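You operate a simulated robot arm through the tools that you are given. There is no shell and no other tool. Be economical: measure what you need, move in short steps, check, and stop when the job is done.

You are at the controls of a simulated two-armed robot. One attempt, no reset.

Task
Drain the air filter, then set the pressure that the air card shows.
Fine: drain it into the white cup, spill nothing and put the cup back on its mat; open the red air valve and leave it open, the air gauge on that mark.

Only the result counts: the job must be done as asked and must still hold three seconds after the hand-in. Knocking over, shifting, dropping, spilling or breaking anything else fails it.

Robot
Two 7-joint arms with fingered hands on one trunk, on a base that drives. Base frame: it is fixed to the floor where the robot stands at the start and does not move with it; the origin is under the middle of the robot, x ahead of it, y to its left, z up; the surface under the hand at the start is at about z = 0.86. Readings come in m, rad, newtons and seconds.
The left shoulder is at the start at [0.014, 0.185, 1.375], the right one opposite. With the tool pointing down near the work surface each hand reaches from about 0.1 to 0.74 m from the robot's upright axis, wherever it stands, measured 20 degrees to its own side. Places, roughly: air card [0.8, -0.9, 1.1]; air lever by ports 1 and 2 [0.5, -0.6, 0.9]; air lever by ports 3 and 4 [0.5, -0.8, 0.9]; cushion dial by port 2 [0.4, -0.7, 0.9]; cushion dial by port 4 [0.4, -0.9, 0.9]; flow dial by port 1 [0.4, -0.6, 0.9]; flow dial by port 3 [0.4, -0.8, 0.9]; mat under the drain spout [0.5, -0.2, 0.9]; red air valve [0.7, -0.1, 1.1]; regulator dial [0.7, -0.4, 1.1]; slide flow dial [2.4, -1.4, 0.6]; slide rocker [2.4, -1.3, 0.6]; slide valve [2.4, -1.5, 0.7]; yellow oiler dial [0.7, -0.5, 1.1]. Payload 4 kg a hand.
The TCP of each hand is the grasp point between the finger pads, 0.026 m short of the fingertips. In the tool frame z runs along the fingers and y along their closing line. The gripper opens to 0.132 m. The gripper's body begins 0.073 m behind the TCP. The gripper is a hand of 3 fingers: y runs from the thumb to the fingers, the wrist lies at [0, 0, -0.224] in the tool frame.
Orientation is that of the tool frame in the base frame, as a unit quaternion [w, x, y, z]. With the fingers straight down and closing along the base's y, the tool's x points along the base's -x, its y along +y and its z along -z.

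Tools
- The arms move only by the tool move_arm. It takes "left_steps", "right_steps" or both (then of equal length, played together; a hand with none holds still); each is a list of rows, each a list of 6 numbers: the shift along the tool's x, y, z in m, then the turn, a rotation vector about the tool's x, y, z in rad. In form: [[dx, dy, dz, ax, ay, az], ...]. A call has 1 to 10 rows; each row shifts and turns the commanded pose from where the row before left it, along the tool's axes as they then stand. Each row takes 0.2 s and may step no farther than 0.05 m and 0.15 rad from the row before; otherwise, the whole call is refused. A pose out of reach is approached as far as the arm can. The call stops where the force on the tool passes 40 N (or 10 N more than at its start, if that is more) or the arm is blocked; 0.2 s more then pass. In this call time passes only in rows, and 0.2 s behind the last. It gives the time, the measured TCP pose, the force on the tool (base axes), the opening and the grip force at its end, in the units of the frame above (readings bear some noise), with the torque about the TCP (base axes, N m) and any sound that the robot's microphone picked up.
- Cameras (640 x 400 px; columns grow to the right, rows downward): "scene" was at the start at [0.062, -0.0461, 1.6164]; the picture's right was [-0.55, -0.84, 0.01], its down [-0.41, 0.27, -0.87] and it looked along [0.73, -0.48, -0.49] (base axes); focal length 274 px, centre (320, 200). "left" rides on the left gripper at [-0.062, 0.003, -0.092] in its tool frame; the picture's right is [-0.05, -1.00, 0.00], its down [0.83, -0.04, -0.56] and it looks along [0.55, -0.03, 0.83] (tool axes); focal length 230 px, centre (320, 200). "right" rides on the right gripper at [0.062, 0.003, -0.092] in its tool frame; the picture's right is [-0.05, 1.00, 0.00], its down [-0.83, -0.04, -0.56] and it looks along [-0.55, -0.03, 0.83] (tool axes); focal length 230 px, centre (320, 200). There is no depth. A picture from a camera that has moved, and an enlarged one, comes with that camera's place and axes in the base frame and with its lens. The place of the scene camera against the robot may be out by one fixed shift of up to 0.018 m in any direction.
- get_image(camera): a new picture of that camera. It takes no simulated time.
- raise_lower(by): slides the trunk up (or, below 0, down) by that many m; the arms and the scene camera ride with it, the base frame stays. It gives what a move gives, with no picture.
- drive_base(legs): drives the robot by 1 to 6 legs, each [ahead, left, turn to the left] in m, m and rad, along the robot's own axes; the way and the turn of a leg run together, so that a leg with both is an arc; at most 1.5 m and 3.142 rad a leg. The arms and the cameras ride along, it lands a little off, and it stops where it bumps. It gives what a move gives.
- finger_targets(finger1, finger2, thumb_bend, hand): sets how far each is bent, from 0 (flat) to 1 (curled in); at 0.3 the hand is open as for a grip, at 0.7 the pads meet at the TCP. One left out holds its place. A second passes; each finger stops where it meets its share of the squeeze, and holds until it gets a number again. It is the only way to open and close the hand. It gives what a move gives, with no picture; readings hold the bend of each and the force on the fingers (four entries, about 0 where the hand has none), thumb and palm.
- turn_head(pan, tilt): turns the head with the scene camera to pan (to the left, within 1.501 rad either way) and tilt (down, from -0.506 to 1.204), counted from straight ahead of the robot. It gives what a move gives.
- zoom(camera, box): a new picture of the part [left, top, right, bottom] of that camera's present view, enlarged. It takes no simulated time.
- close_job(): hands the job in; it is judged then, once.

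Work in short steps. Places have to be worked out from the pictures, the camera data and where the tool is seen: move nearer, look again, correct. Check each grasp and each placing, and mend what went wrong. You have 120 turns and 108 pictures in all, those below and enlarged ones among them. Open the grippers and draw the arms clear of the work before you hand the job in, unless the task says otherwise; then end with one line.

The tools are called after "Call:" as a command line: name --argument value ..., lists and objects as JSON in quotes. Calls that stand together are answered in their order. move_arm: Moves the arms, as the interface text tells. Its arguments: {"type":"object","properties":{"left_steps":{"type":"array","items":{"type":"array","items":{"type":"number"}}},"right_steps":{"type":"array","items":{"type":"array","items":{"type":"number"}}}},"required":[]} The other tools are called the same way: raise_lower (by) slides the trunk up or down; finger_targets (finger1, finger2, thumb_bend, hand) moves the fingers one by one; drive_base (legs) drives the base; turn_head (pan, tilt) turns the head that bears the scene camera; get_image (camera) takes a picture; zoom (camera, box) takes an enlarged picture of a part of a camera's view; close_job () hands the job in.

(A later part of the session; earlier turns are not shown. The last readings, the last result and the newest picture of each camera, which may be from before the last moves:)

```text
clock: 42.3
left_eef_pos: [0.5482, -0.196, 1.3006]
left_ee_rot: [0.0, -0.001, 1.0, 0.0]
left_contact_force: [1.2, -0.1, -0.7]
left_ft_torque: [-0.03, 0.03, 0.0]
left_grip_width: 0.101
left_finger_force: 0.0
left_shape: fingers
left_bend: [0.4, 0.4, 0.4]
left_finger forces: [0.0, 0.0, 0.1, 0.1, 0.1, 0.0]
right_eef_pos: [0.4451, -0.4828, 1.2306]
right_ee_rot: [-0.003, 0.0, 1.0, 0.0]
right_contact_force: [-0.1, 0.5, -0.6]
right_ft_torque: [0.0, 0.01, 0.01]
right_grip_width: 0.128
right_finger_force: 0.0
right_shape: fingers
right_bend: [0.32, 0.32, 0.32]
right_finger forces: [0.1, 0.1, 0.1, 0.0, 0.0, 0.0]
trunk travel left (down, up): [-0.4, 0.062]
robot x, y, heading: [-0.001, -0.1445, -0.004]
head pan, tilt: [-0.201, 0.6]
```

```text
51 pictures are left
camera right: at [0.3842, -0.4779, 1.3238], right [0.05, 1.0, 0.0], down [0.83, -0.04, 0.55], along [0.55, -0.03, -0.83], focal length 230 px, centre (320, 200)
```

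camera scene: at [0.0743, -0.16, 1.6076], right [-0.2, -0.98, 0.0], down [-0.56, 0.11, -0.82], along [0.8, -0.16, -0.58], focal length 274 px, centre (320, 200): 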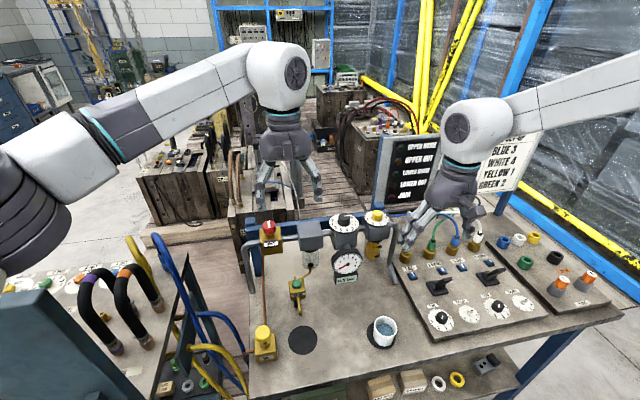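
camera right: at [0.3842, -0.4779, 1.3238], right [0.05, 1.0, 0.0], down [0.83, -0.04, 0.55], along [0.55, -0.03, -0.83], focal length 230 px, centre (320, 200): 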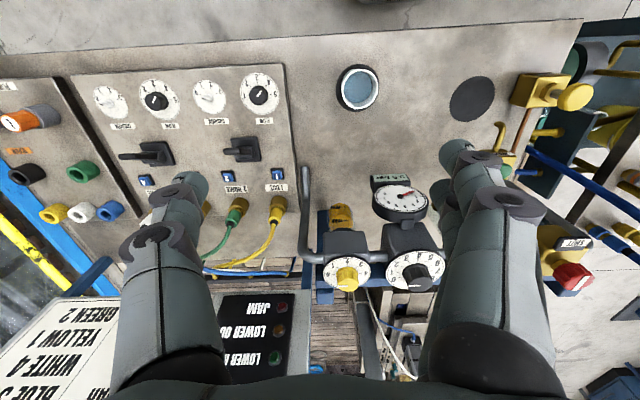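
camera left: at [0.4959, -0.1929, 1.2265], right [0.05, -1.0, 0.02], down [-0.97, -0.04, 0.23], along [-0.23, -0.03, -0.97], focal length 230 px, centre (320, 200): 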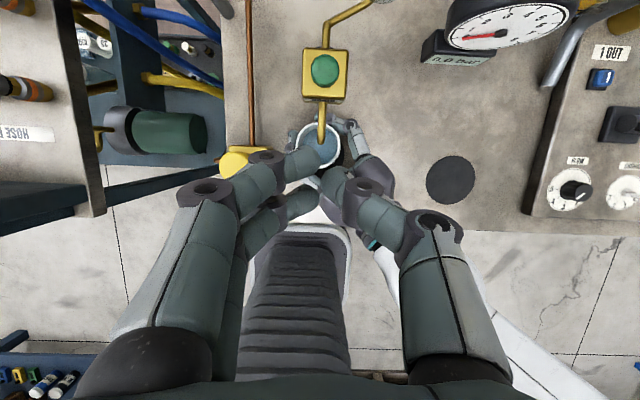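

I move the left hand above the red knob.

Call:
move_arm --left_steps '[[-0.0357, 0.0183, 0.0267, 0, 0, 0], [-0.0357, 0.0183, 0.0267, 0, 0, 0], [-0.0357, 0.0183, 0.0267, 0, 0, 0]]'

Call:
get_image --camera "left"

Call:
zoom --camera "scene" --box '[220, 180, 420, 305]'

```text
clock: 43.1
left_eef_pos: [0.6527, -0.1431, 1.2229]
left_ee_rot: [0.001, 0.001, 1.0, 0.0]
left_contact_force: [0.1, -0.1, -0.6]
left_ft_torque: [-0.03, 0.0, 0.02]
left_grip_width: 0.1011
left_finger_force: 0.1
left_shape: fingers
left_bend: [0.4, 0.4, 0.4]
left_finger forces: [0.0, 0.0, 0.0, 0.0, 0.2, 0.1]
right_eef_pos: [0.442, -0.4828, 1.2309]
right_ee_rot: [-0.002, 0.0, 1.0, 0.001]
right_contact_force: [0.1, -0.1, 0.4]
right_ft_torque: [0.03, -0.01, 0.0]
right_grip_width: 0.128
right_finger_force: 0.0
right_shape: fingers
right_bend: [0.32, 0.32, 0.32]
right_finger forces: [0.1, 0.1, 0.1, 0.0, 0.0, 0.0]
trunk travel left (down, up): [-0.4, 0.062]
robot x, y, heading: [-0.0033, -0.1433, 0.0]
head pan, tilt: [-0.201, 0.6]
```

```text
50 pictures are left
camera left: at [0.7148, -0.1403, 1.3164], right [0.05, -1.0, 0.0], down [-0.83, -0.04, 0.55], along [-0.55, -0.03, -0.83], focal length 230 px, centre (320, 200)
```

left: 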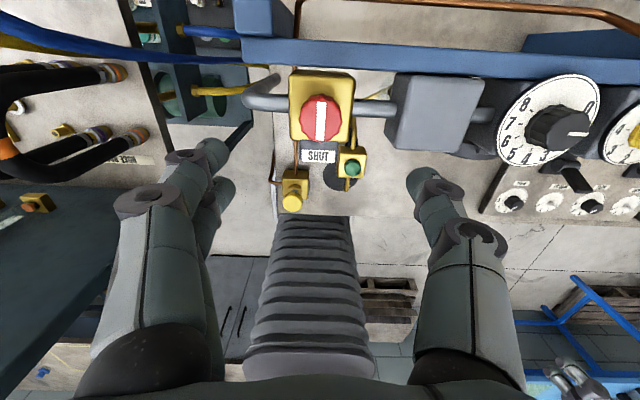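

```text
3.20 times, centred on (320, 242) of scene
camera zoom: at [0.0715, -0.1608, 1.6077], right [-0.2, -0.98, 0.0], down [-0.56, 0.11, -0.82], along [0.8, -0.16, -0.57], focal length 877 px, centre (320, 64)
```

zoom: 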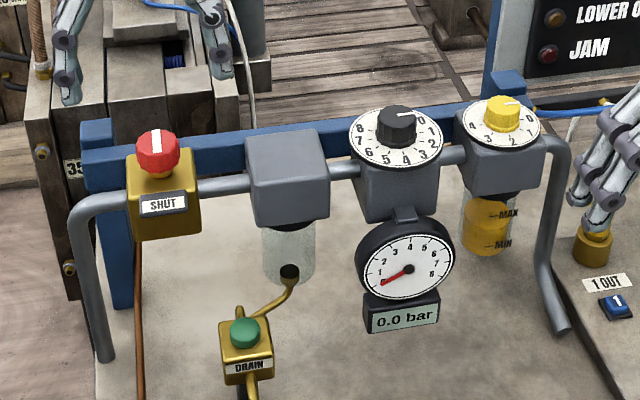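

The knob is centred near (0.669, -0.143, 1.12), with its stripe running front to back. I narrow the left fingers and lower them around it.

Call:
finger_targets --hand "left" --finger1 0.5 --finger2 0.5 --thumb_bend 0.5

Call:
move_arm --left_steps '[[-0.016, 0, 0.02, 0, 0, 0], [0, 0, 0.04, 0, 0, 0]]'

Call:
get_image --camera "left"

Call:
zoom --camera "scene" --box '[220, 180, 340, 280]'

```text
clock: 44.1
left_eef_pos: [0.6522, -0.1425, 1.2239]
left_ee_rot: [0.001, 0.0, 1.0, 0.0]
left_contact_force: [-0.1, -0.9, 0.5]
left_ft_torque: [-0.04, -0.01, -0.01]
left_grip_width: 0.0683
left_finger_force: 0.0
left_shape: fingers
left_bend: [0.5, 0.5, 0.5]
left_finger forces: [0.1, 0.1, 0.0, 0.1, 0.1, 0.0]
right_eef_pos: [0.443, -0.482, 1.2319]
right_ee_rot: [-0.001, 0.001, 1.0, 0.0]
right_contact_force: [-0.4, 0.2, -0.2]
right_ft_torque: [0.01, -0.01, -0.02]
right_grip_width: 0.1279
right_finger_force: 0.1
right_shape: fingers
right_bend: [0.32, 0.32, 0.32]
right_finger forces: [0.1, 0.1, 0.0, 0.0, 0.0, 0.0]
trunk travel left (down, up): [-0.4, 0.062]
robot x, y, heading: [-0.0004, -0.1503, 0.006]
head pan, tilt: [-0.201, 0.6]
```

```text
clock: 44.7
left_eef_pos: [0.67, -0.1412, 1.1612]
left_ee_rot: [0.0, 0.0, 1.0, 0.0]
left_contact_force: [0.3, 0.3, 0.3]
left_ft_torque: [0.0, 0.03, 0.0]
left_grip_width: 0.0685
left_finger_force: 0.0
left_shape: fingers
left_bend: [0.5, 0.5, 0.5]
left_finger forces: [0.0, 0.0, 0.0, 0.1, 0.0, 0.0]
right_eef_pos: [0.4437, -0.4806, 1.2316]
right_ee_rot: [-0.002, 0.001, 1.0, 0.001]
right_contact_force: [0.3, 0.0, -0.1]
right_ft_torque: [0.01, -0.02, 0.01]
right_grip_width: 0.1283
right_finger_force: 0.0
right_shape: fingers
right_bend: [0.32, 0.32, 0.32]
right_finger forces: [0.0, 0.1, 0.1, 0.0, 0.0, 0.0]
trunk travel left (down, up): [-0.4, 0.062]
robot x, y, heading: [-0.0019, -0.1485, -0.0]
head pan, tilt: [-0.201, 0.6]
```

```text
48 pictures are left
camera left: at [0.7314, -0.1378, 1.2536], right [0.05, -1.0, 0.0], down [-0.83, -0.04, 0.55], along [-0.55, -0.03, -0.83], focal length 230 px, centre (320, 200)
```

left: 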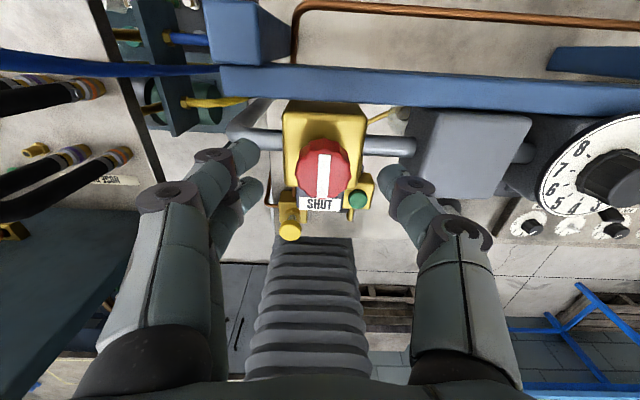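

```text
4.00 times, centred on (280, 230) of scene
camera zoom: at [0.0724, -0.1593, 1.6076], right [-0.2, -0.98, 0.0], down [-0.56, 0.11, -0.82], along [0.8, -0.16, -0.57], focal length 1096 px, centre (480, 80)
```

zoom: 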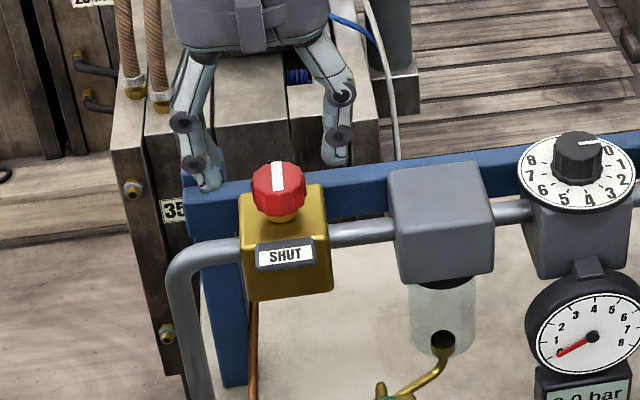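

The knob is centred between the fingers. I lower the last 4 cm and close.

Call:
move_arm --left_steps '[[0, -0.002, 0.025, 0, 0, 0], [0, 0, 0.014, 0, 0, 0]]'

Call:
zoom --camera "scene" --box '[220, 180, 340, 280]'

Call:
finger_targets --hand "left" --finger1 0.66 --finger2 0.66 --thumb_bend 0.66

Call:
get_image --camera "left"

```text
clock: 45.3
left_eef_pos: [0.6689, -0.1422, 1.1228]
left_ee_rot: [0.001, 0.0, 1.0, 0.001]
left_contact_force: [0.4, 0.6, 0.3]
left_ft_torque: [-0.01, 0.0, 0.02]
left_grip_width: 0.0683
left_finger_force: 0.1
left_shape: fingers
left_bend: [0.5, 0.5, 0.5]
left_finger forces: [0.0, 0.0, 0.0, 0.0, 0.0, 0.0]
right_eef_pos: [0.4413, -0.4814, 1.2326]
right_ee_rot: [-0.002, 0.0, 1.0, 0.001]
right_contact_force: [0.3, -0.8, -0.9]
right_ft_torque: [0.01, -0.03, -0.03]
right_grip_width: 0.1279
right_finger_force: 0.1
right_shape: fingers
right_bend: [0.32, 0.32, 0.32]
right_finger forces: [0.1, 0.1, 0.0, 0.1, 0.0, 0.1]
trunk travel left (down, up): [-0.4, 0.062]
robot x, y, heading: [-0.0046, -0.1501, 0.004]
head pan, tilt: [-0.201, 0.6]
```

```text
4.00 times, centred on (280, 230) of scene
camera zoom: at [0.072, -0.1596, 1.6077], right [-0.2, -0.98, 0.0], down [-0.56, 0.11, -0.82], along [0.8, -0.16, -0.57], focal length 1096 px, centre (480, 80)
```

zoom: 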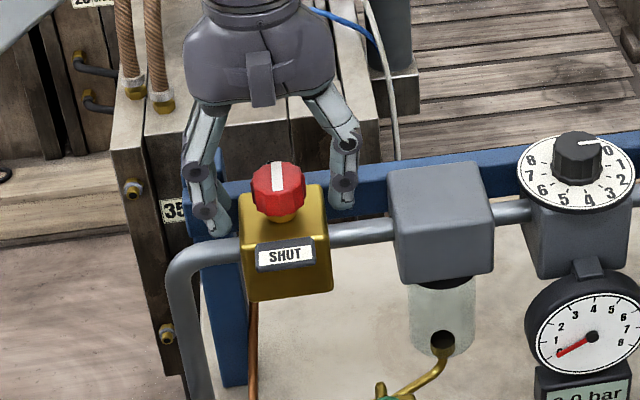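

```text
clock: 46.3
left_eef_pos: [0.668, -0.1411, 1.1248]
left_ee_rot: [0.001, -0.002, 1.0, -0.002]
left_contact_force: [6.5, 5.1, 14.9]
left_ft_torque: [0.51, -0.18, -0.07]
left_grip_width: 0.0401
left_finger_force: 19.6
left_shape: fingers
left_bend: [0.59, 0.59, 0.62]
left_finger forces: [14.1, 14.8, 0.1, 0.0, 10.6, 0.1]
right_eef_pos: [0.4406, -0.4819, 1.2339]
right_ee_rot: [-0.001, 0.001, 1.0, 0.0]
right_contact_force: [-0.6, -0.3, 0.5]
right_ft_torque: [0.03, -0.05, -0.02]
right_grip_width: 0.128
right_finger_force: 0.1
right_shape: fingers
right_bend: [0.32, 0.32, 0.32]
right_finger forces: [0.1, 0.1, 0.0, 0.1, 0.1, 0.0]
trunk travel left (down, up): [-0.4, 0.062]
robot x, y, heading: [0.0001, -0.1477, -0.003]
head pan, tilt: [-0.201, 0.6]
```

```text
45 pictures are left
camera left: at [0.7291, -0.1384, 1.2173], right [0.05, -1.0, 0.0], down [-0.83, -0.04, 0.55], along [-0.55, -0.03, -0.83], focal length 230 px, centre (320, 200)
```

left: 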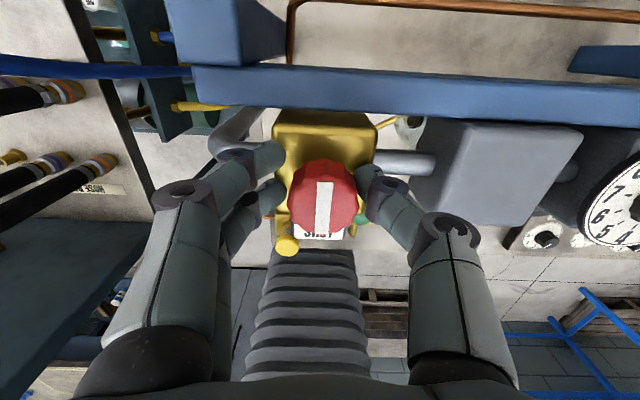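

The upward reaction (15 N) suggests the fingertips are touching the valve block. I open slightly, raise 12 mm and grip again.

Call:
finger_targets --hand "left" --finger1 0.52 --finger2 0.52 --thumb_bend 0.52

Call:
move_arm --left_steps '[[0, -0.001, -0.013, 0, 0, 0]]'

Call:
finger_targets --hand "left" --finger1 0.66 --finger2 0.66 --thumb_bend 0.66

Call:
get_image --camera "left"

```text
clock: 47.3
left_eef_pos: [0.6669, -0.1439, 1.1249]
left_ee_rot: [0.003, 0.0, 1.0, 0.0]
left_contact_force: [6.4, -3.9, 21.8]
left_ft_torque: [0.53, -0.2, -0.2]
left_grip_width: 0.0539
left_finger_force: 10.6
left_shape: fingers
left_bend: [0.58, 0.58, 0.52]
left_finger forces: [10.6, 11.3, 0.0, 0.0, 0.0, 0.0]
right_eef_pos: [0.4409, -0.483, 1.2333]
right_ee_rot: [0.0, 0.0, 1.0, 0.002]
right_contact_force: [0.2, 0.6, 0.7]
right_ft_torque: [-0.02, 0.03, -0.03]
right_grip_width: 0.1282
right_finger_force: 0.0
right_shape: fingers
right_bend: [0.32, 0.32, 0.32]
right_finger forces: [0.0, 0.0, 0.0, 0.1, 0.0, 0.0]
trunk travel left (down, up): [-0.4, 0.062]
robot x, y, heading: [-0.0013, -0.1433, -0.0]
head pan, tilt: [-0.201, 0.6]
```

```text
clock: 47.7
left_eef_pos: [0.668, -0.1426, 1.134]
left_ee_rot: [-0.001, -0.001, 1.0, 0.001]
left_contact_force: [-0.7, 0.6, -0.1]
left_ft_torque: [0.02, -0.02, 0.01]
left_grip_width: 0.0603
left_finger_force: 0.1
left_shape: fingers
left_bend: [0.52, 0.52, 0.52]
left_finger forces: [0.0, 0.1, 0.1, 0.2, 0.0, 0.0]
right_eef_pos: [0.4411, -0.4806, 1.2327]
right_ee_rot: [-0.002, 0.0, 1.0, 0.0]
right_contact_force: [-0.1, 0.1, -0.5]
right_ft_torque: [0.03, -0.02, -0.06]
right_grip_width: 0.1282
right_finger_force: 0.2
right_shape: fingers
right_bend: [0.32, 0.32, 0.32]
right_finger forces: [0.0, 0.1, 0.0, 0.0, 0.0, 0.0]
trunk travel left (down, up): [-0.4, 0.062]
robot x, y, heading: [-0.0007, -0.1438, 0.005]
head pan, tilt: [-0.201, 0.6]
```

```text
clock: 48.7
left_eef_pos: [0.6673, -0.1449, 1.135]
left_ee_rot: [0.0, 0.0, 1.0, 0.0]
left_contact_force: [-2.7, 1.7, -5.6]
left_ft_torque: [0.04, 0.05, 0.03]
left_grip_width: 0.0288
left_finger_force: 5.2
left_shape: fingers
left_bend: [0.63, 0.61, 0.63]
left_finger forces: [1.9, 4.8, 0.1, 0.0, 4.3, 0.0]
right_eef_pos: [0.4423, -0.483, 1.2319]
right_ee_rot: [-0.002, -0.001, 1.0, 0.0]
right_contact_force: [-0.1, -0.4, -0.1]
right_ft_torque: [-0.01, -0.02, 0.01]
right_grip_width: 0.128
right_finger_force: 0.0
right_shape: fingers
right_bend: [0.32, 0.32, 0.32]
right_finger forces: [0.0, 0.0, 0.1, 0.0, 0.0, 0.1]
trunk travel left (down, up): [-0.4, 0.062]
robot x, y, heading: [0.0009, -0.143, -0.002]
head pan, tilt: [-0.201, 0.6]
```

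```text
44 pictures are left
camera left: at [0.7295, -0.141, 1.2281], right [0.05, -1.0, 0.0], down [-0.83, -0.04, 0.55], along [-0.55, -0.03, -0.83], focal length 230 px, centre (320, 200)
```

left: 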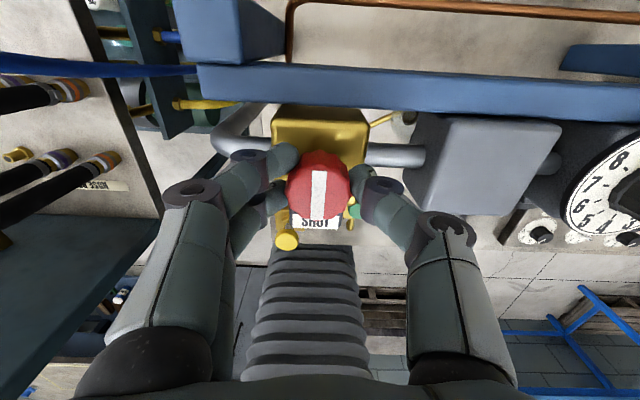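

The knob is gripped cleanly. I tighten the grip and turn counter-clockwise, as for opening a valve.

Call:
finger_targets --hand "left" --finger1 0.7 --finger2 0.7 --thumb_bend 0.7

Call:
move_arm --left_steps '[[0, 0, 0, 0, 0, -0.12], [0, 0, 0, 0, 0, -0.12], [0, 0, 0, 0, 0, -0.12], [0, 0, 0, 0, 0, -0.12]]'

Call:
get_image --camera "left"

Call:
zoom --camera "scene" --box '[220, 180, 420, 305]'

```text
clock: 49.7
left_eef_pos: [0.6676, -0.1441, 1.1358]
left_ee_rot: [0.001, 0.0, 1.0, 0.0]
left_contact_force: [-3.2, 0.2, -6.5]
left_ft_torque: [0.02, 0.05, 0.02]
left_grip_width: 0.0275
left_finger_force: 11.2
left_shape: fingers
left_bend: [0.63, 0.61, 0.65]
left_finger forces: [4.1, 7.5, 0.1, 0.0, 9.8, 0.0]
right_eef_pos: [0.4426, -0.4813, 1.2325]
right_ee_rot: [-0.003, 0.0, 1.0, 0.0]
right_contact_force: [-0.2, 0.5, -0.4]
right_ft_torque: [0.0, -0.03, -0.01]
right_grip_width: 0.1282
right_finger_force: 0.1
right_shape: fingers
right_bend: [0.32, 0.32, 0.32]
right_finger forces: [0.0, 0.0, 0.0, 0.1, 0.1, 0.0]
trunk travel left (down, up): [-0.4, 0.062]
robot x, y, heading: [-0.0023, -0.146, 0.003]
head pan, tilt: [-0.201, 0.6]
```

```text
clock: 50.7
left_eef_pos: [0.6691, -0.1425, 1.1369]
left_ee_rot: [0.0, -0.239, 0.971, 0.0]
left_contact_force: [-4.1, 4.2, -7.3]
left_ft_torque: [0.1, 0.07, -0.05]
left_grip_width: 0.0271
left_finger_force: 11.5
left_shape: fingers
left_bend: [0.63, 0.61, 0.65]
left_finger forces: [6.1, 8.2, 0.0, 0.0, 8.4, 0.1]
right_eef_pos: [0.441, -0.48, 1.2322]
right_ee_rot: [0.0, -0.001, 1.0, 0.001]
right_contact_force: [-1.3, -0.6, 0.6]
right_ft_torque: [0.0, 0.04, -0.01]
right_grip_width: 0.1279
right_finger_force: 0.1
right_shape: fingers
right_bend: [0.32, 0.32, 0.32]
right_finger forces: [0.0, 0.1, 0.0, 0.1, 0.0, 0.0]
trunk travel left (down, up): [-0.4, 0.062]
robot x, y, heading: [-0.0008, -0.1451, 0.002]
head pan, tilt: [-0.201, 0.6]
```

```text
43 pictures are left
camera left: at [0.7215, -0.1118, 1.2284], right [0.51, -0.86, 0.0], down [-0.72, -0.42, 0.55], along [-0.48, -0.28, -0.83], focal length 230 px, centre (320, 200)
```

left: 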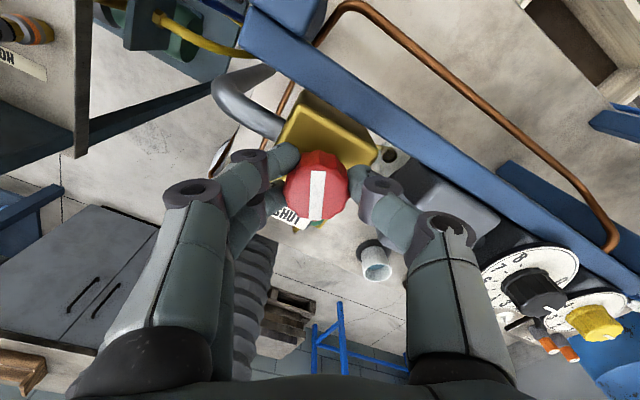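

```text
3.20 times, centred on (320, 242) of scene
camera zoom: at [0.0714, -0.159, 1.6078], right [-0.2, -0.98, 0.0], down [-0.56, 0.11, -0.82], along [0.8, -0.16, -0.57], focal length 877 px, centre (320, 64)
```

zoom: 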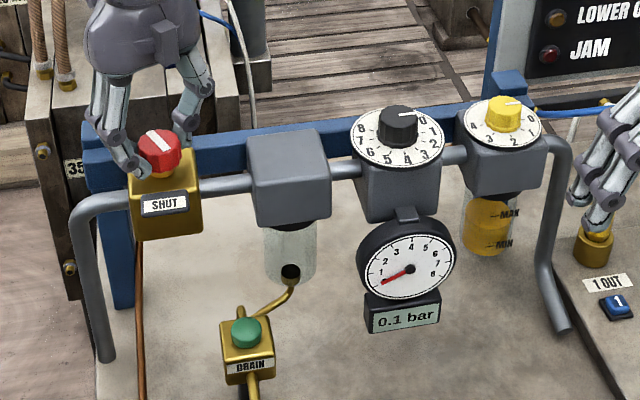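

The knob turns with the hand and the gauge reads 0.1 bar, so this is the right direction. I continue toward 90°.

Call:
move_arm --left_steps '[[0, 0, 0, 0, 0, -0.12], [0, 0, 0, 0, 0, -0.12], [0, 0, 0, 0, 0, -0.12], [0, 0, 0, 0, 0, -0.12], [0, 0, 0, 0, 0, -0.12], [0, 0, 0, 0, 0, -0.12], [0, 0, 0, 0, 0, -0.12], [0, 0, 0, 0, 0, -0.12], [0, 0, 0, 0, 0, -0.12]]'

Call:
zoom --camera "scene" --box '[220, 180, 420, 305]'

```text
clock: 52.7
left_eef_pos: [0.6668, -0.1399, 1.1364]
left_ee_rot: [0.001, -0.705, 0.709, 0.0]
left_contact_force: [-7.9, 14.0, -5.8]
left_ft_torque: [0.38, 0.26, -0.07]
left_grip_width: 0.0277
left_finger_force: 13.6
left_shape: fingers
left_bend: [0.63, 0.61, 0.65]
left_finger forces: [11.3, 7.4, 0.1, 0.1, 7.8, 0.0]
right_eef_pos: [0.4417, -0.479, 1.233]
right_ee_rot: [-0.001, 0.001, 1.0, -0.001]
right_contact_force: [-0.1, 0.0, 0.5]
right_ft_torque: [-0.01, 0.03, 0.03]
right_grip_width: 0.1277
right_finger_force: 0.1
right_shape: fingers
right_bend: [0.32, 0.32, 0.32]
right_finger forces: [0.0, 0.1, 0.0, 0.1, 0.0, 0.1]
trunk travel left (down, up): [-0.4, 0.062]
robot x, y, heading: [-0.0028, -0.145, 0.001]
head pan, tilt: [-0.201, 0.6]
```

```text
3.20 times, centred on (320, 242) of scene
camera zoom: at [0.07, -0.157, 1.6078], right [-0.2, -0.98, 0.0], down [-0.56, 0.11, -0.82], along [0.8, -0.16, -0.57], focal length 877 px, centre (320, 64)
```

zoom: 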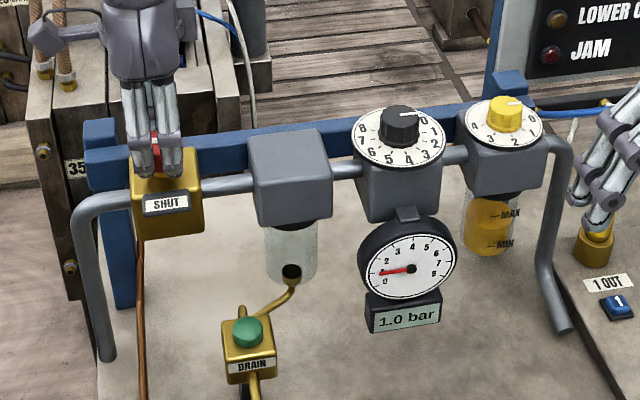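

The gauge shows 1.0 bar, so air flows. I turn slightly further to find the stop and let the reading settle.

Call:
move_arm --left_steps '[[0, 0, 0, 0, 0, -0.06], [0, 0, 0, 0, 0, -0.06], [0, 0, 0, 0, 0, 0], [0, 0, 0, 0, 0, 0], [0, 0, 0, 0, 0, 0]]'

Call:
get_image --camera "left"

Call:
zoom --camera "scene" --box '[220, 180, 420, 305]'

```text
clock: 53.9
left_eef_pos: [0.6671, -0.1403, 1.1364]
left_ee_rot: [-0.001, 0.746, -0.666, 0.001]
left_contact_force: [-8.3, 16.4, -4.7]
left_ft_torque: [0.36, 0.23, -0.4]
left_grip_width: 0.0279
left_finger_force: 14.7
left_shape: fingers
left_bend: [0.63, 0.61, 0.65]
left_finger forces: [15.7, 6.8, 0.0, 0.0, 7.4, 0.1]
right_eef_pos: [0.4413, -0.4796, 1.2341]
right_ee_rot: [-0.001, 0.0, 1.0, -0.001]
right_contact_force: [0.7, 0.5, 0.0]
right_ft_torque: [0.0, 0.01, 0.02]
right_grip_width: 0.1278
right_finger_force: 0.1
right_shape: fingers
right_bend: [0.32, 0.32, 0.32]
right_finger forces: [0.1, 0.0, 0.1, 0.0, 0.0, 0.0]
trunk travel left (down, up): [-0.4, 0.062]
robot x, y, heading: [-0.0013, -0.1448, 0.001]
head pan, tilt: [-0.201, 0.6]
```

```text
40 pictures are left
camera left: at [0.6573, -0.08, 1.2285], right [0.99, 0.16, 0.0], down [0.13, -0.82, 0.56], along [0.09, -0.55, -0.83], focal length 230 px, centre (320, 200)
```

left: 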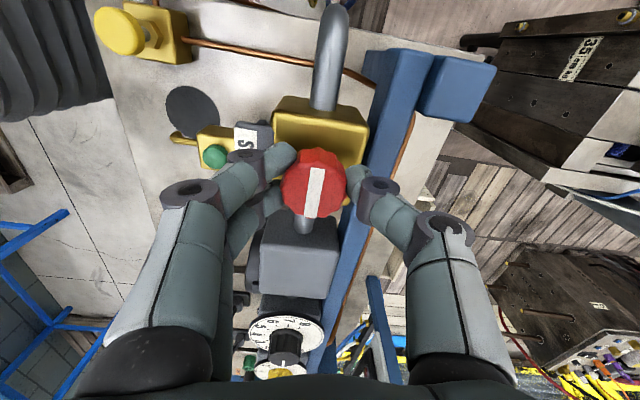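

```text
3.20 times, centred on (320, 242) of scene
camera zoom: at [0.0699, -0.1563, 1.6079], right [-0.2, -0.98, 0.0], down [-0.56, 0.11, -0.82], along [0.8, -0.17, -0.57], focal length 877 px, centre (320, 64)
```

zoom: 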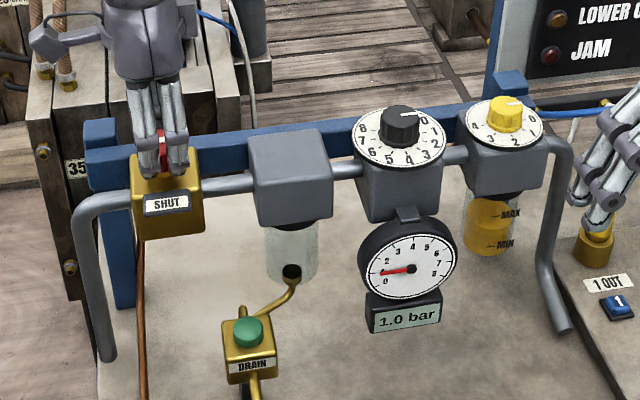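

Torque has risen to 0.4 N·m, so the valve is at its stop at about 90°, and the gauge reads a steady 1.0 bar. I release the knob and lift the left hand.

Call:
finger_targets --hand "left" --finger1 0.48 --finger2 0.48 --thumb_bend 0.48

Call:
move_arm --left_steps '[[0, 0, -0.04, 0, 0, 0], [0, 0, -0.04, 0, 0, 0], [0, 0, -0.04, 0, 0, 0], [0, 0, -0.03, 0, 0, 0.12]]'

Call:
zoom --camera "scene" --box '[220, 180, 420, 305]'

```text
clock: 54.9
left_eef_pos: [0.6675, -0.1453, 1.1361]
left_ee_rot: [-0.001, 0.744, -0.668, 0.0]
left_contact_force: [0.1, 0.5, 0.8]
left_ft_torque: [0.03, 0.02, -0.01]
left_grip_width: 0.0739
left_finger_force: 0.1
left_shape: fingers
left_bend: [0.48, 0.48, 0.48]
left_finger forces: [0.0, 0.1, 0.0, 0.0, 0.1, 0.1]
right_eef_pos: [0.4436, -0.4816, 1.2324]
right_ee_rot: [-0.001, 0.0, 1.0, 0.0]
right_contact_force: [-0.5, -1.6, -0.4]
right_ft_torque: [0.0, 0.03, 0.02]
right_grip_width: 0.1278
right_finger_force: 0.0
right_shape: fingers
right_bend: [0.32, 0.32, 0.32]
right_finger forces: [0.1, 0.0, 0.0, 0.0, 0.0, 0.1]
trunk travel left (down, up): [-0.4, 0.062]
robot x, y, heading: [0.0024, -0.148, 0.002]
head pan, tilt: [-0.201, 0.6]
```

```text
clock: 55.9
left_eef_pos: [0.6665, -0.1448, 1.2856]
left_ee_rot: [0.001, -0.703, 0.711, -0.002]
left_contact_force: [-1.2, -0.7, 0.8]
left_ft_torque: [0.01, -0.02, 0.02]
left_grip_width: 0.0737
left_finger_force: 0.1
left_shape: fingers
left_bend: [0.48, 0.48, 0.48]
left_finger forces: [0.1, 0.0, 0.0, 0.1, 0.1, 0.0]
right_eef_pos: [0.4406, -0.4825, 1.2329]
right_ee_rot: [-0.001, 0.0, 1.0, 0.002]
right_contact_force: [-0.6, -0.4, -1.0]
right_ft_torque: [0.0, 0.0, -0.02]
right_grip_width: 0.1277
right_finger_force: 0.1
right_shape: fingers
right_bend: [0.32, 0.32, 0.32]
right_finger forces: [0.0, 0.0, 0.0, 0.0, 0.1, 0.0]
trunk travel left (down, up): [-0.4, 0.062]
robot x, y, heading: [0.0002, -0.1448, -0.003]
head pan, tilt: [-0.201, 0.6]
```

```text
3.20 times, centred on (320, 242) of scene
camera zoom: at [0.0699, -0.161, 1.6078], right [-0.2, -0.98, 0.0], down [-0.56, 0.11, -0.82], along [0.8, -0.16, -0.57], focal length 877 px, centre (320, 64)
```

zoom: 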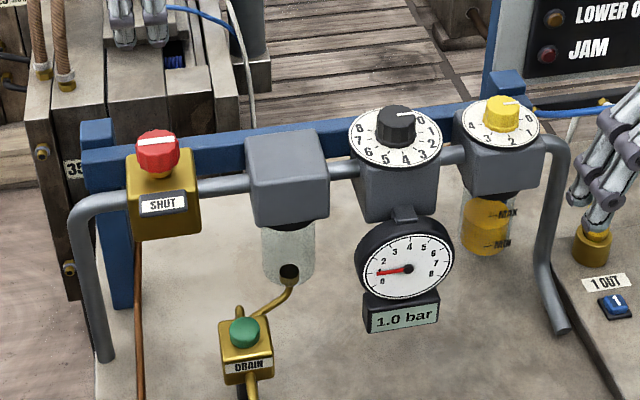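

The red stripe now lies along the pipe, so the valve is open and the gauge holds 1.0 bar. I draw the left hand back and bring the right hand above the regulator knob.

Call:
move_arm --left_steps '[[-0.013, 0.03, 0, 0, 0, 0], [-0.013, 0.03, 0, 0, 0, 0], [-0.013, 0.03, 0, 0, 0, 0], [-0.013, 0.03, 0, 0, 0, 0], [-0.013, 0.03, 0, 0, 0, 0], [-0.013, 0.03, 0, 0, 0, 0]]' --right_steps '[[-0.0357, 0.0217, 0.0038, 0, 0, 0], [-0.0357, 0.0217, 0.0038, 0, 0, 0], [-0.0357, 0.0217, 0.0038, 0, 0, 0], [-0.0357, 0.0217, 0.0038, 0, 0, 0], [-0.0357, 0.0217, 0.0038, 0, 0, 0], [-0.0357, 0.0217, 0.0038, 0, 0, 0]]'

Call:
get_image --camera "right"

Call:
get_image --camera "left"

```text
clock: 57.3
left_eef_pos: [0.487, -0.0637, 1.2862]
left_ee_rot: [0.0, -0.704, 0.71, -0.001]
left_contact_force: [0.1, 0.2, 0.5]
left_ft_torque: [0.01, -0.02, 0.0]
left_grip_width: 0.074
left_finger_force: 0.0
left_shape: fingers
left_bend: [0.48, 0.48, 0.48]
left_finger forces: [0.1, 0.0, 0.0, 0.1, 0.0, 0.0]
right_eef_pos: [0.6125, -0.3786, 1.2165]
right_ee_rot: [0.001, 0.001, 1.0, 0.0]
right_contact_force: [-0.2, -0.2, -0.4]
right_ft_torque: [-0.01, -0.06, -0.01]
right_grip_width: 0.1281
right_finger_force: 0.0
right_shape: fingers
right_bend: [0.32, 0.32, 0.32]
right_finger forces: [0.1, 0.1, 0.1, 0.0, 0.0, 0.1]
right hand out of reach, approached as far as the arm can: row 5, 6
trunk travel left (down, up): [-0.4, 0.062]
robot x, y, heading: [0.0002, -0.1434, 0.003]
head pan, tilt: [-0.201, 0.6]
```

```text
37 pictures are left
camera right: at [0.5518, -0.3749, 1.3081], right [0.05, 1.0, 0.0], down [0.83, -0.05, 0.56], along [0.56, -0.03, -0.83], focal length 230 px, centre (320, 200)
```

right: 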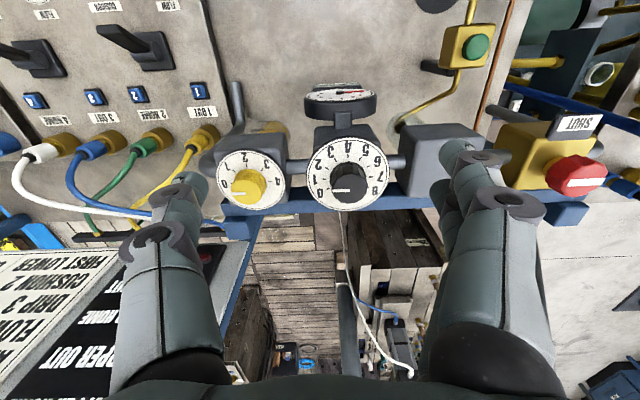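

```text
36 pictures are left
camera left: at [0.4838, -0.0032, 1.3786], right [1.0, 0.04, 0.0], down [0.03, -0.83, 0.56], along [0.03, -0.56, -0.83], focal length 230 px, centre (320, 200)
```

left: 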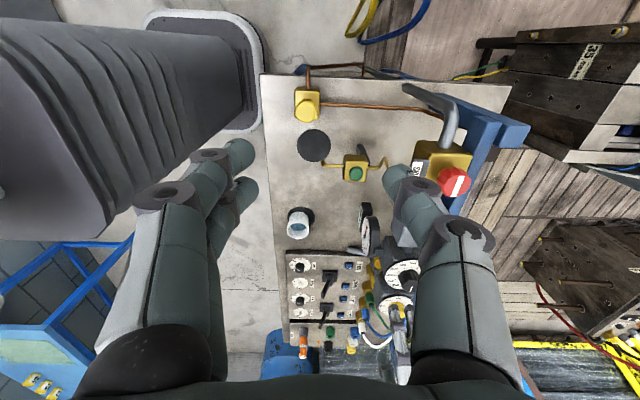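

The right hand can't reach the regulator from here, but the left reached the red valve well. I pull the right hand back and drive 0.213 m to the right, so the left hand gets the regulator in the same posture.

Call:
move_arm --right_steps '[[0.04, 0, -0.01, 0, 0, 0], [0.045, 0, -0.01, 0, 0, 0], [0.045, 0, -0.01, 0, 0, 0], [0.045, 0, -0.01, 0, 0, 0]]'

Call:
drive_base --legs '[[0, -0.213, 0]]'

Call:
get_image --camera "scene"

Call:
get_image --camera "left"

```text
clock: 58.3
left_eef_pos: [0.4875, -0.0639, 1.2865]
left_ee_rot: [0.002, -0.703, 0.711, -0.001]
left_contact_force: [0.0, -0.4, -0.2]
left_ft_torque: [0.0, -0.01, -0.02]
left_grip_width: 0.0739
left_finger_force: 0.1
left_shape: fingers
left_bend: [0.48, 0.48, 0.48]
left_finger forces: [0.0, 0.1, 0.1, 0.0, 0.0, 0.0]
right_eef_pos: [0.4375, -0.3774, 1.2537]
right_ee_rot: [-0.001, 0.001, 1.0, -0.001]
right_contact_force: [0.5, 0.3, 0.0]
right_ft_torque: [-0.01, -0.05, -0.03]
right_grip_width: 0.1283
right_finger_force: 0.0
right_shape: fingers
right_bend: [0.32, 0.32, 0.32]
right_finger forces: [0.0, 0.0, 0.0, 0.0, 0.0, 0.0]
trunk travel left (down, up): [-0.4, 0.062]
robot x, y, heading: [-0.0052, -0.1445, 0.0]
head pan, tilt: [-0.201, 0.6]
```

```text
clock: 60.0
left_eef_pos: [0.4898, -0.2745, 1.2846]
left_ee_rot: [-0.001, -0.703, 0.712, -0.002]
left_contact_force: [-0.8, 0.8, 0.6]
left_ft_torque: [-0.02, 0.0, 0.01]
left_grip_width: 0.074
left_finger_force: 0.1
left_shape: fingers
left_bend: [0.48, 0.48, 0.48]
left_finger forces: [0.1, 0.1, 0.0, 0.1, 0.0, 0.1]
right_eef_pos: [0.4392, -0.5883, 1.2545]
right_ee_rot: [-0.001, 0.002, 1.0, -0.001]
right_contact_force: [0.3, 0.1, 0.7]
right_ft_torque: [-0.04, -0.01, 0.01]
right_grip_width: 0.1279
right_finger_force: 0.1
right_shape: fingers
right_bend: [0.32, 0.32, 0.32]
right_finger forces: [0.1, 0.0, 0.0, 0.0, 0.0, 0.0]
trunk travel left (down, up): [-0.4, 0.062]
robot x, y, heading: [-0.0017, -0.3559, -0.002]
head pan, tilt: [-0.201, 0.6]
```

```text
35 pictures are left
camera scene: at [0.071, -0.3687, 1.6078], right [-0.2, -0.98, 0.0], down [-0.56, 0.11, -0.82], along [0.8, -0.17, -0.57], focal length 274 px, centre (320, 200)
```

scene: 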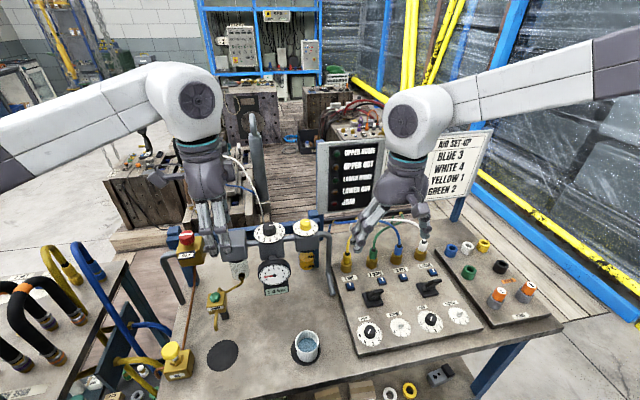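

```text
34 pictures are left
camera left: at [0.4873, -0.2132, 1.3769], right [1.0, 0.04, 0.0], down [0.03, -0.83, 0.56], along [0.02, -0.56, -0.83], focal length 230 px, centre (320, 200)
```

left: 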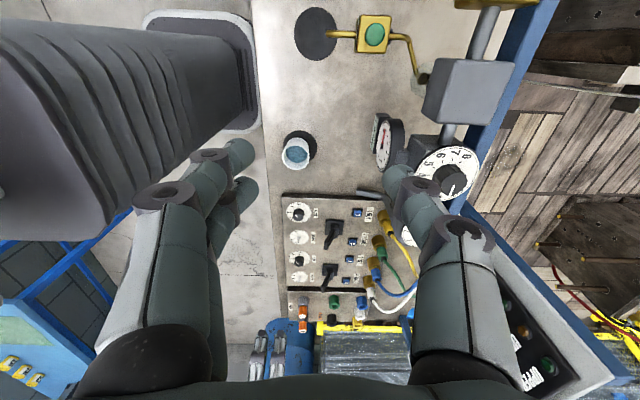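

The base landed as planned. I move the left hand above the regulator knob, keeping its present yaw so I can turn clockwise from there.

Call:
move_arm --left_steps '[[0.0163, -0.035, 0.012, 0, 0, 0], [0.0163, -0.035, 0.012, 0, 0, 0], [0.0163, -0.035, 0.012, 0, 0, 0], [0.0163, -0.035, 0.012, 0, 0, 0], [0.0163, -0.035, 0.012, 0, 0, 0]]'

Call:
get_image --camera "left"

Call:
zoom --camera "scene" --box '[210, 180, 350, 310]'

```text
clock: 61.2
left_eef_pos: [0.6636, -0.3633, 1.2246]
left_ee_rot: [0.001, -0.702, 0.712, 0.001]
left_contact_force: [-0.5, -0.4, -0.9]
left_ft_torque: [-0.01, 0.02, -0.01]
left_grip_width: 0.0741
left_finger_force: 0.0
left_shape: fingers
left_bend: [0.48, 0.48, 0.48]
left_finger forces: [0.0, 0.1, 0.0, 0.0, 0.0, 0.0]
right_eef_pos: [0.44, -0.5924, 1.2533]
right_ee_rot: [-0.002, 0.002, 1.0, 0.001]
right_contact_force: [0.2, 0.0, -1.0]
right_ft_torque: [-0.01, 0.01, 0.01]
right_grip_width: 0.1282
right_finger_force: 0.0
right_shape: fingers
right_bend: [0.32, 0.32, 0.32]
right_finger forces: [0.0, 0.0, 0.0, 0.0, 0.0, 0.0]
trunk travel left (down, up): [-0.4, 0.062]
robot x, y, heading: [-0.0028, -0.3576, -0.003]
head pan, tilt: [-0.201, 0.6]
```

```text
33 pictures are left
camera left: at [0.6611, -0.3021, 1.3163], right [1.0, 0.04, 0.0], down [0.03, -0.83, 0.55], along [0.02, -0.55, -0.83], focal length 230 px, centre (320, 200)
```

left: 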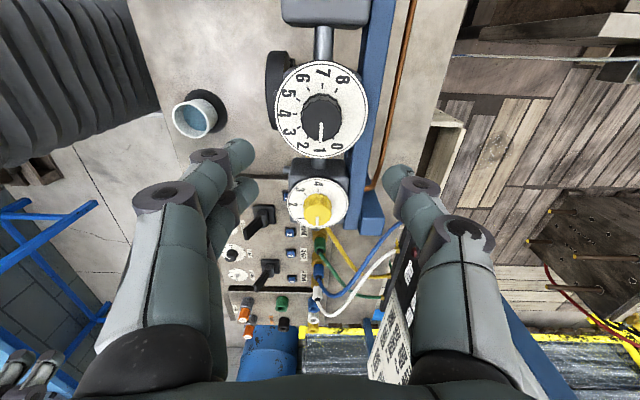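

```text
3.08 times, centred on (280, 245) of scene
camera zoom: at [0.0718, -0.375, 1.6077], right [-0.2, -0.98, 0.0], down [-0.56, 0.11, -0.82], along [0.8, -0.17, -0.57], focal length 843 px, centre (443, 62)
```

zoom: 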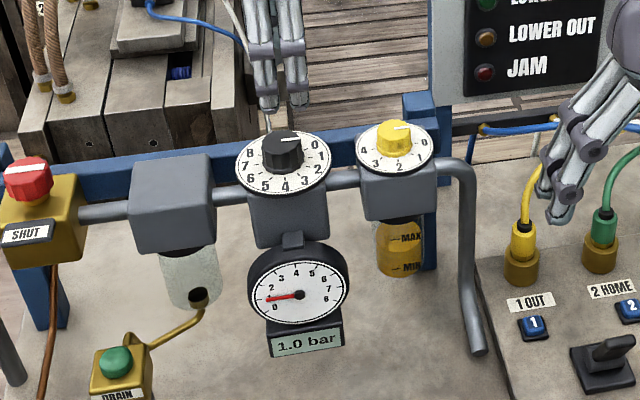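

The dial pointer stands at 1, matching the gauge, so it needs about 120° clockwise. The knob is at (0.6645, -0.350). I align, lower and look.

Call:
move_arm --left_steps '[[-0.0133, -0.001, 0.0325, 0, 0, 0], [0, 0, 0.035, 0, 0, 0], [0, 0, 0.028, 0, 0, 0]]'

Call:
get_image --camera "left"

Call:
zoom --camera "scene" --box '[230, 190, 330, 270]'

```text
clock: 62.0
left_eef_pos: [0.665, -0.3499, 1.1303]
left_ee_rot: [0.002, -0.703, 0.711, -0.001]
left_contact_force: [-0.5, -0.5, 0.7]
left_ft_torque: [-0.02, 0.04, 0.02]
left_grip_width: 0.0741
left_finger_force: 0.8
left_shape: fingers
left_bend: [0.48, 0.48, 0.48]
left_finger forces: [0.1, 0.5, 0.0, 0.1, 0.2, 0.0]
right_eef_pos: [0.438, -0.5925, 1.2546]
right_ee_rot: [-0.001, 0.001, 1.0, 0.0]
right_contact_force: [0.2, -0.4, -0.1]
right_ft_torque: [-0.01, 0.0, -0.01]
right_grip_width: 0.1279
right_finger_force: 0.0
right_shape: fingers
right_bend: [0.32, 0.32, 0.32]
right_finger forces: [0.0, 0.0, 0.0, 0.1, 0.0, 0.0]
trunk travel left (down, up): [-0.4, 0.062]
robot x, y, heading: [0.0044, -0.3603, 0.0]
head pan, tilt: [-0.201, 0.6]
```

```text
31 pictures are left
camera left: at [0.6625, -0.2873, 1.2226], right [1.0, 0.04, 0.0], down [0.03, -0.83, 0.56], along [0.02, -0.56, -0.83], focal length 230 px, centre (320, 200)
```

left: 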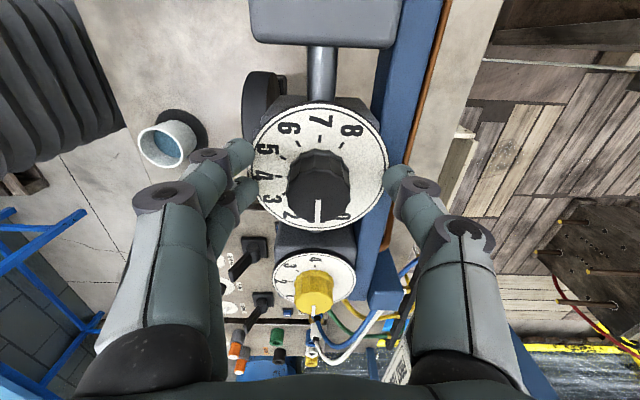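

```text
5.00 times, centred on (280, 230) of scene
camera zoom: at [0.0704, -0.3736, 1.6078], right [-0.2, -0.98, 0.0], down [-0.56, 0.11, -0.82], along [0.8, -0.17, -0.57], focal length 1370 px, centre (520, 50)
```

zoom: 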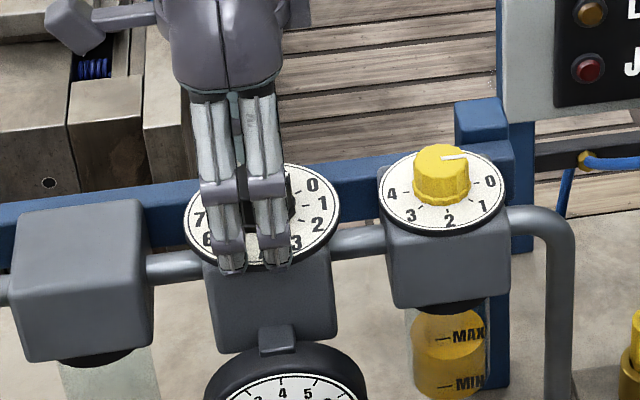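

The knob is centred between the fingers. I raise 4 mm to stay off the dial face and close on it.

Call:
move_arm --left_steps '[[0, 0, -0.004, 0, 0, 0]]'

Call:
finger_targets --hand "left" --finger1 0.66 --finger2 0.66 --thumb_bend 0.66

Call:
get_image --camera "left"

```text
clock: 62.4
left_eef_pos: [0.6654, -0.3471, 1.1351]
left_ee_rot: [0.0, -0.702, 0.712, -0.001]
left_contact_force: [0.1, 0.3, 0.0]
left_ft_torque: [0.0, -0.03, -0.02]
left_grip_width: 0.0743
left_finger_force: 0.1
left_shape: fingers
left_bend: [0.48, 0.48, 0.48]
left_finger forces: [0.0, 0.1, 0.0, 0.1, 0.0, 0.1]
right_eef_pos: [0.4385, -0.5918, 1.2527]
right_ee_rot: [0.0, 0.002, 1.0, 0.0]
right_contact_force: [-0.5, 0.0, 1.3]
right_ft_torque: [0.01, -0.02, 0.01]
right_grip_width: 0.1279
right_finger_force: 0.0
right_shape: fingers
right_bend: [0.32, 0.32, 0.32]
right_finger forces: [0.0, 0.0, 0.1, 0.0, 0.1, 0.1]
trunk travel left (down, up): [-0.4, 0.062]
robot x, y, heading: [-0.0057, -0.3584, -0.002]
head pan, tilt: [-0.201, 0.6]
```

```text
clock: 63.4
left_eef_pos: [0.6648, -0.3487, 1.1345]
left_ee_rot: [0.001, -0.703, 0.711, -0.001]
left_contact_force: [-1.0, -0.7, -1.3]
left_ft_torque: [-0.02, 0.02, -0.03]
left_grip_width: 0.027
left_finger_force: 5.8
left_shape: fingers
left_bend: [0.64, 0.61, 0.63]
left_finger forces: [1.5, 4.4, 0.0, 0.1, 5.1, 0.0]
right_eef_pos: [0.4382, -0.5915, 1.2533]
right_ee_rot: [-0.001, 0.002, 1.0, 0.001]
right_contact_force: [0.7, 0.0, -1.2]
right_ft_torque: [-0.01, 0.01, 0.01]
right_grip_width: 0.1281
right_finger_force: 0.1
right_shape: fingers
right_bend: [0.32, 0.32, 0.32]
right_finger forces: [0.0, 0.0, 0.0, 0.0, 0.0, 0.0]
trunk travel left (down, up): [-0.4, 0.062]
robot x, y, heading: [-0.001, -0.3614, -0.003]
head pan, tilt: [-0.201, 0.6]
```

```text
29 pictures are left
camera left: at [0.6628, -0.2866, 1.227], right [1.0, 0.04, 0.0], down [0.03, -0.83, 0.56], along [0.02, -0.56, -0.83], focal length 230 px, centre (320, 200)
```

left: 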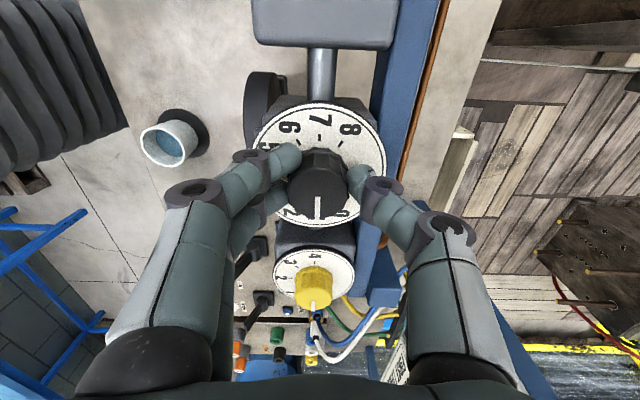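

Good grip, with the same readings as on the red knob. I tighten it and turn clockwise about 1.2 rad.

Call:
finger_targets --hand "left" --finger1 0.7 --finger2 0.7 --thumb_bend 0.7

Call:
move_arm --left_steps '[[0, 0, 0, 0, 0, 0.12], [0, 0, 0, 0, 0, 0.12], [0, 0, 0, 0, 0, 0.12], [0, 0, 0, 0, 0, 0.12], [0, 0, 0, 0, 0, 0.12], [0, 0, 0, 0, 0, 0.12], [0, 0, 0, 0, 0, 0.12], [0, 0, 0, 0, 0, 0.12], [0, 0, 0, 0, 0, 0.12], [0, 0, 0, 0, 0, 0.12]]'

Call:
zoom --camera "scene" --box '[210, 190, 350, 310]'

```text
clock: 64.4
left_eef_pos: [0.6653, -0.348, 1.1345]
left_ee_rot: [0.001, -0.703, 0.711, -0.001]
left_contact_force: [-1.1, 0.3, -2.0]
left_ft_torque: [-0.04, 0.06, 0.01]
left_grip_width: 0.0258
left_finger_force: 10.6
left_shape: fingers
left_bend: [0.64, 0.61, 0.65]
left_finger forces: [3.8, 7.3, 0.0, 0.0, 9.9, 0.1]
right_eef_pos: [0.4392, -0.5911, 1.2543]
right_ee_rot: [-0.002, 0.002, 1.0, -0.001]
right_contact_force: [0.1, 0.2, -0.4]
right_ft_torque: [-0.02, 0.01, 0.01]
right_grip_width: 0.1283
right_finger_force: 0.1
right_shape: fingers
right_bend: [0.32, 0.32, 0.32]
right_finger forces: [0.1, 0.0, 0.0, 0.0, 0.0, 0.0]
trunk travel left (down, up): [-0.4, 0.062]
robot x, y, heading: [0.0016, -0.3616, 0.002]
head pan, tilt: [-0.201, 0.6]
```

```text
clock: 66.6
left_eef_pos: [0.6667, -0.3482, 1.1337]
left_ee_rot: [0.001, -0.177, 0.984, -0.001]
left_contact_force: [15.9, -3.2, 9.3]
left_ft_torque: [-0.29, -0.41, 0.11]
left_grip_width: 0.026
left_finger_force: 13.9
left_shape: fingers
left_bend: [0.66, 0.63, 0.65]
left_finger forces: [4.4, 4.4, 0.1, 0.0, 19.2, 0.1]
right_eef_pos: [0.4396, -0.5922, 1.2536]
right_ee_rot: [-0.002, 0.002, 1.0, 0.001]
right_contact_force: [0.4, 0.4, -0.8]
right_ft_torque: [0.01, -0.02, 0.0]
right_grip_width: 0.1281
right_finger_force: 0.0
right_shape: fingers
right_bend: [0.32, 0.32, 0.32]
right_finger forces: [0.1, 0.1, 0.0, 0.0, 0.0, 0.0]
trunk travel left (down, up): [-0.4, 0.062]
robot x, y, heading: [-0.0039, -0.3596, -0.003]
head pan, tilt: [-0.201, 0.6]
```

```text
3.33 times, centred on (280, 250) of scene
camera zoom: at [0.0732, -0.3737, 1.6077], right [-0.2, -0.98, 0.0], down [-0.56, 0.11, -0.82], along [0.8, -0.17, -0.58], focal length 914 px, centre (453, 33)
```

zoom: 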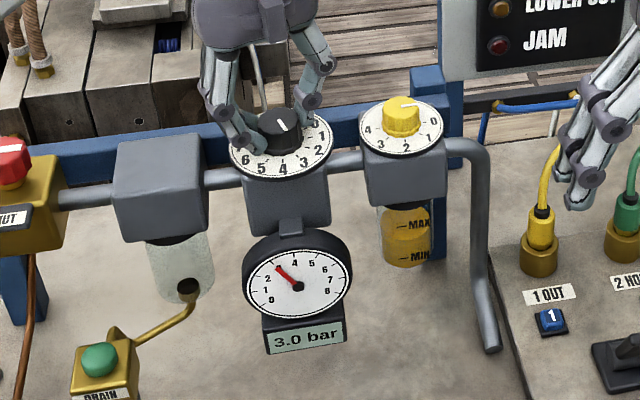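

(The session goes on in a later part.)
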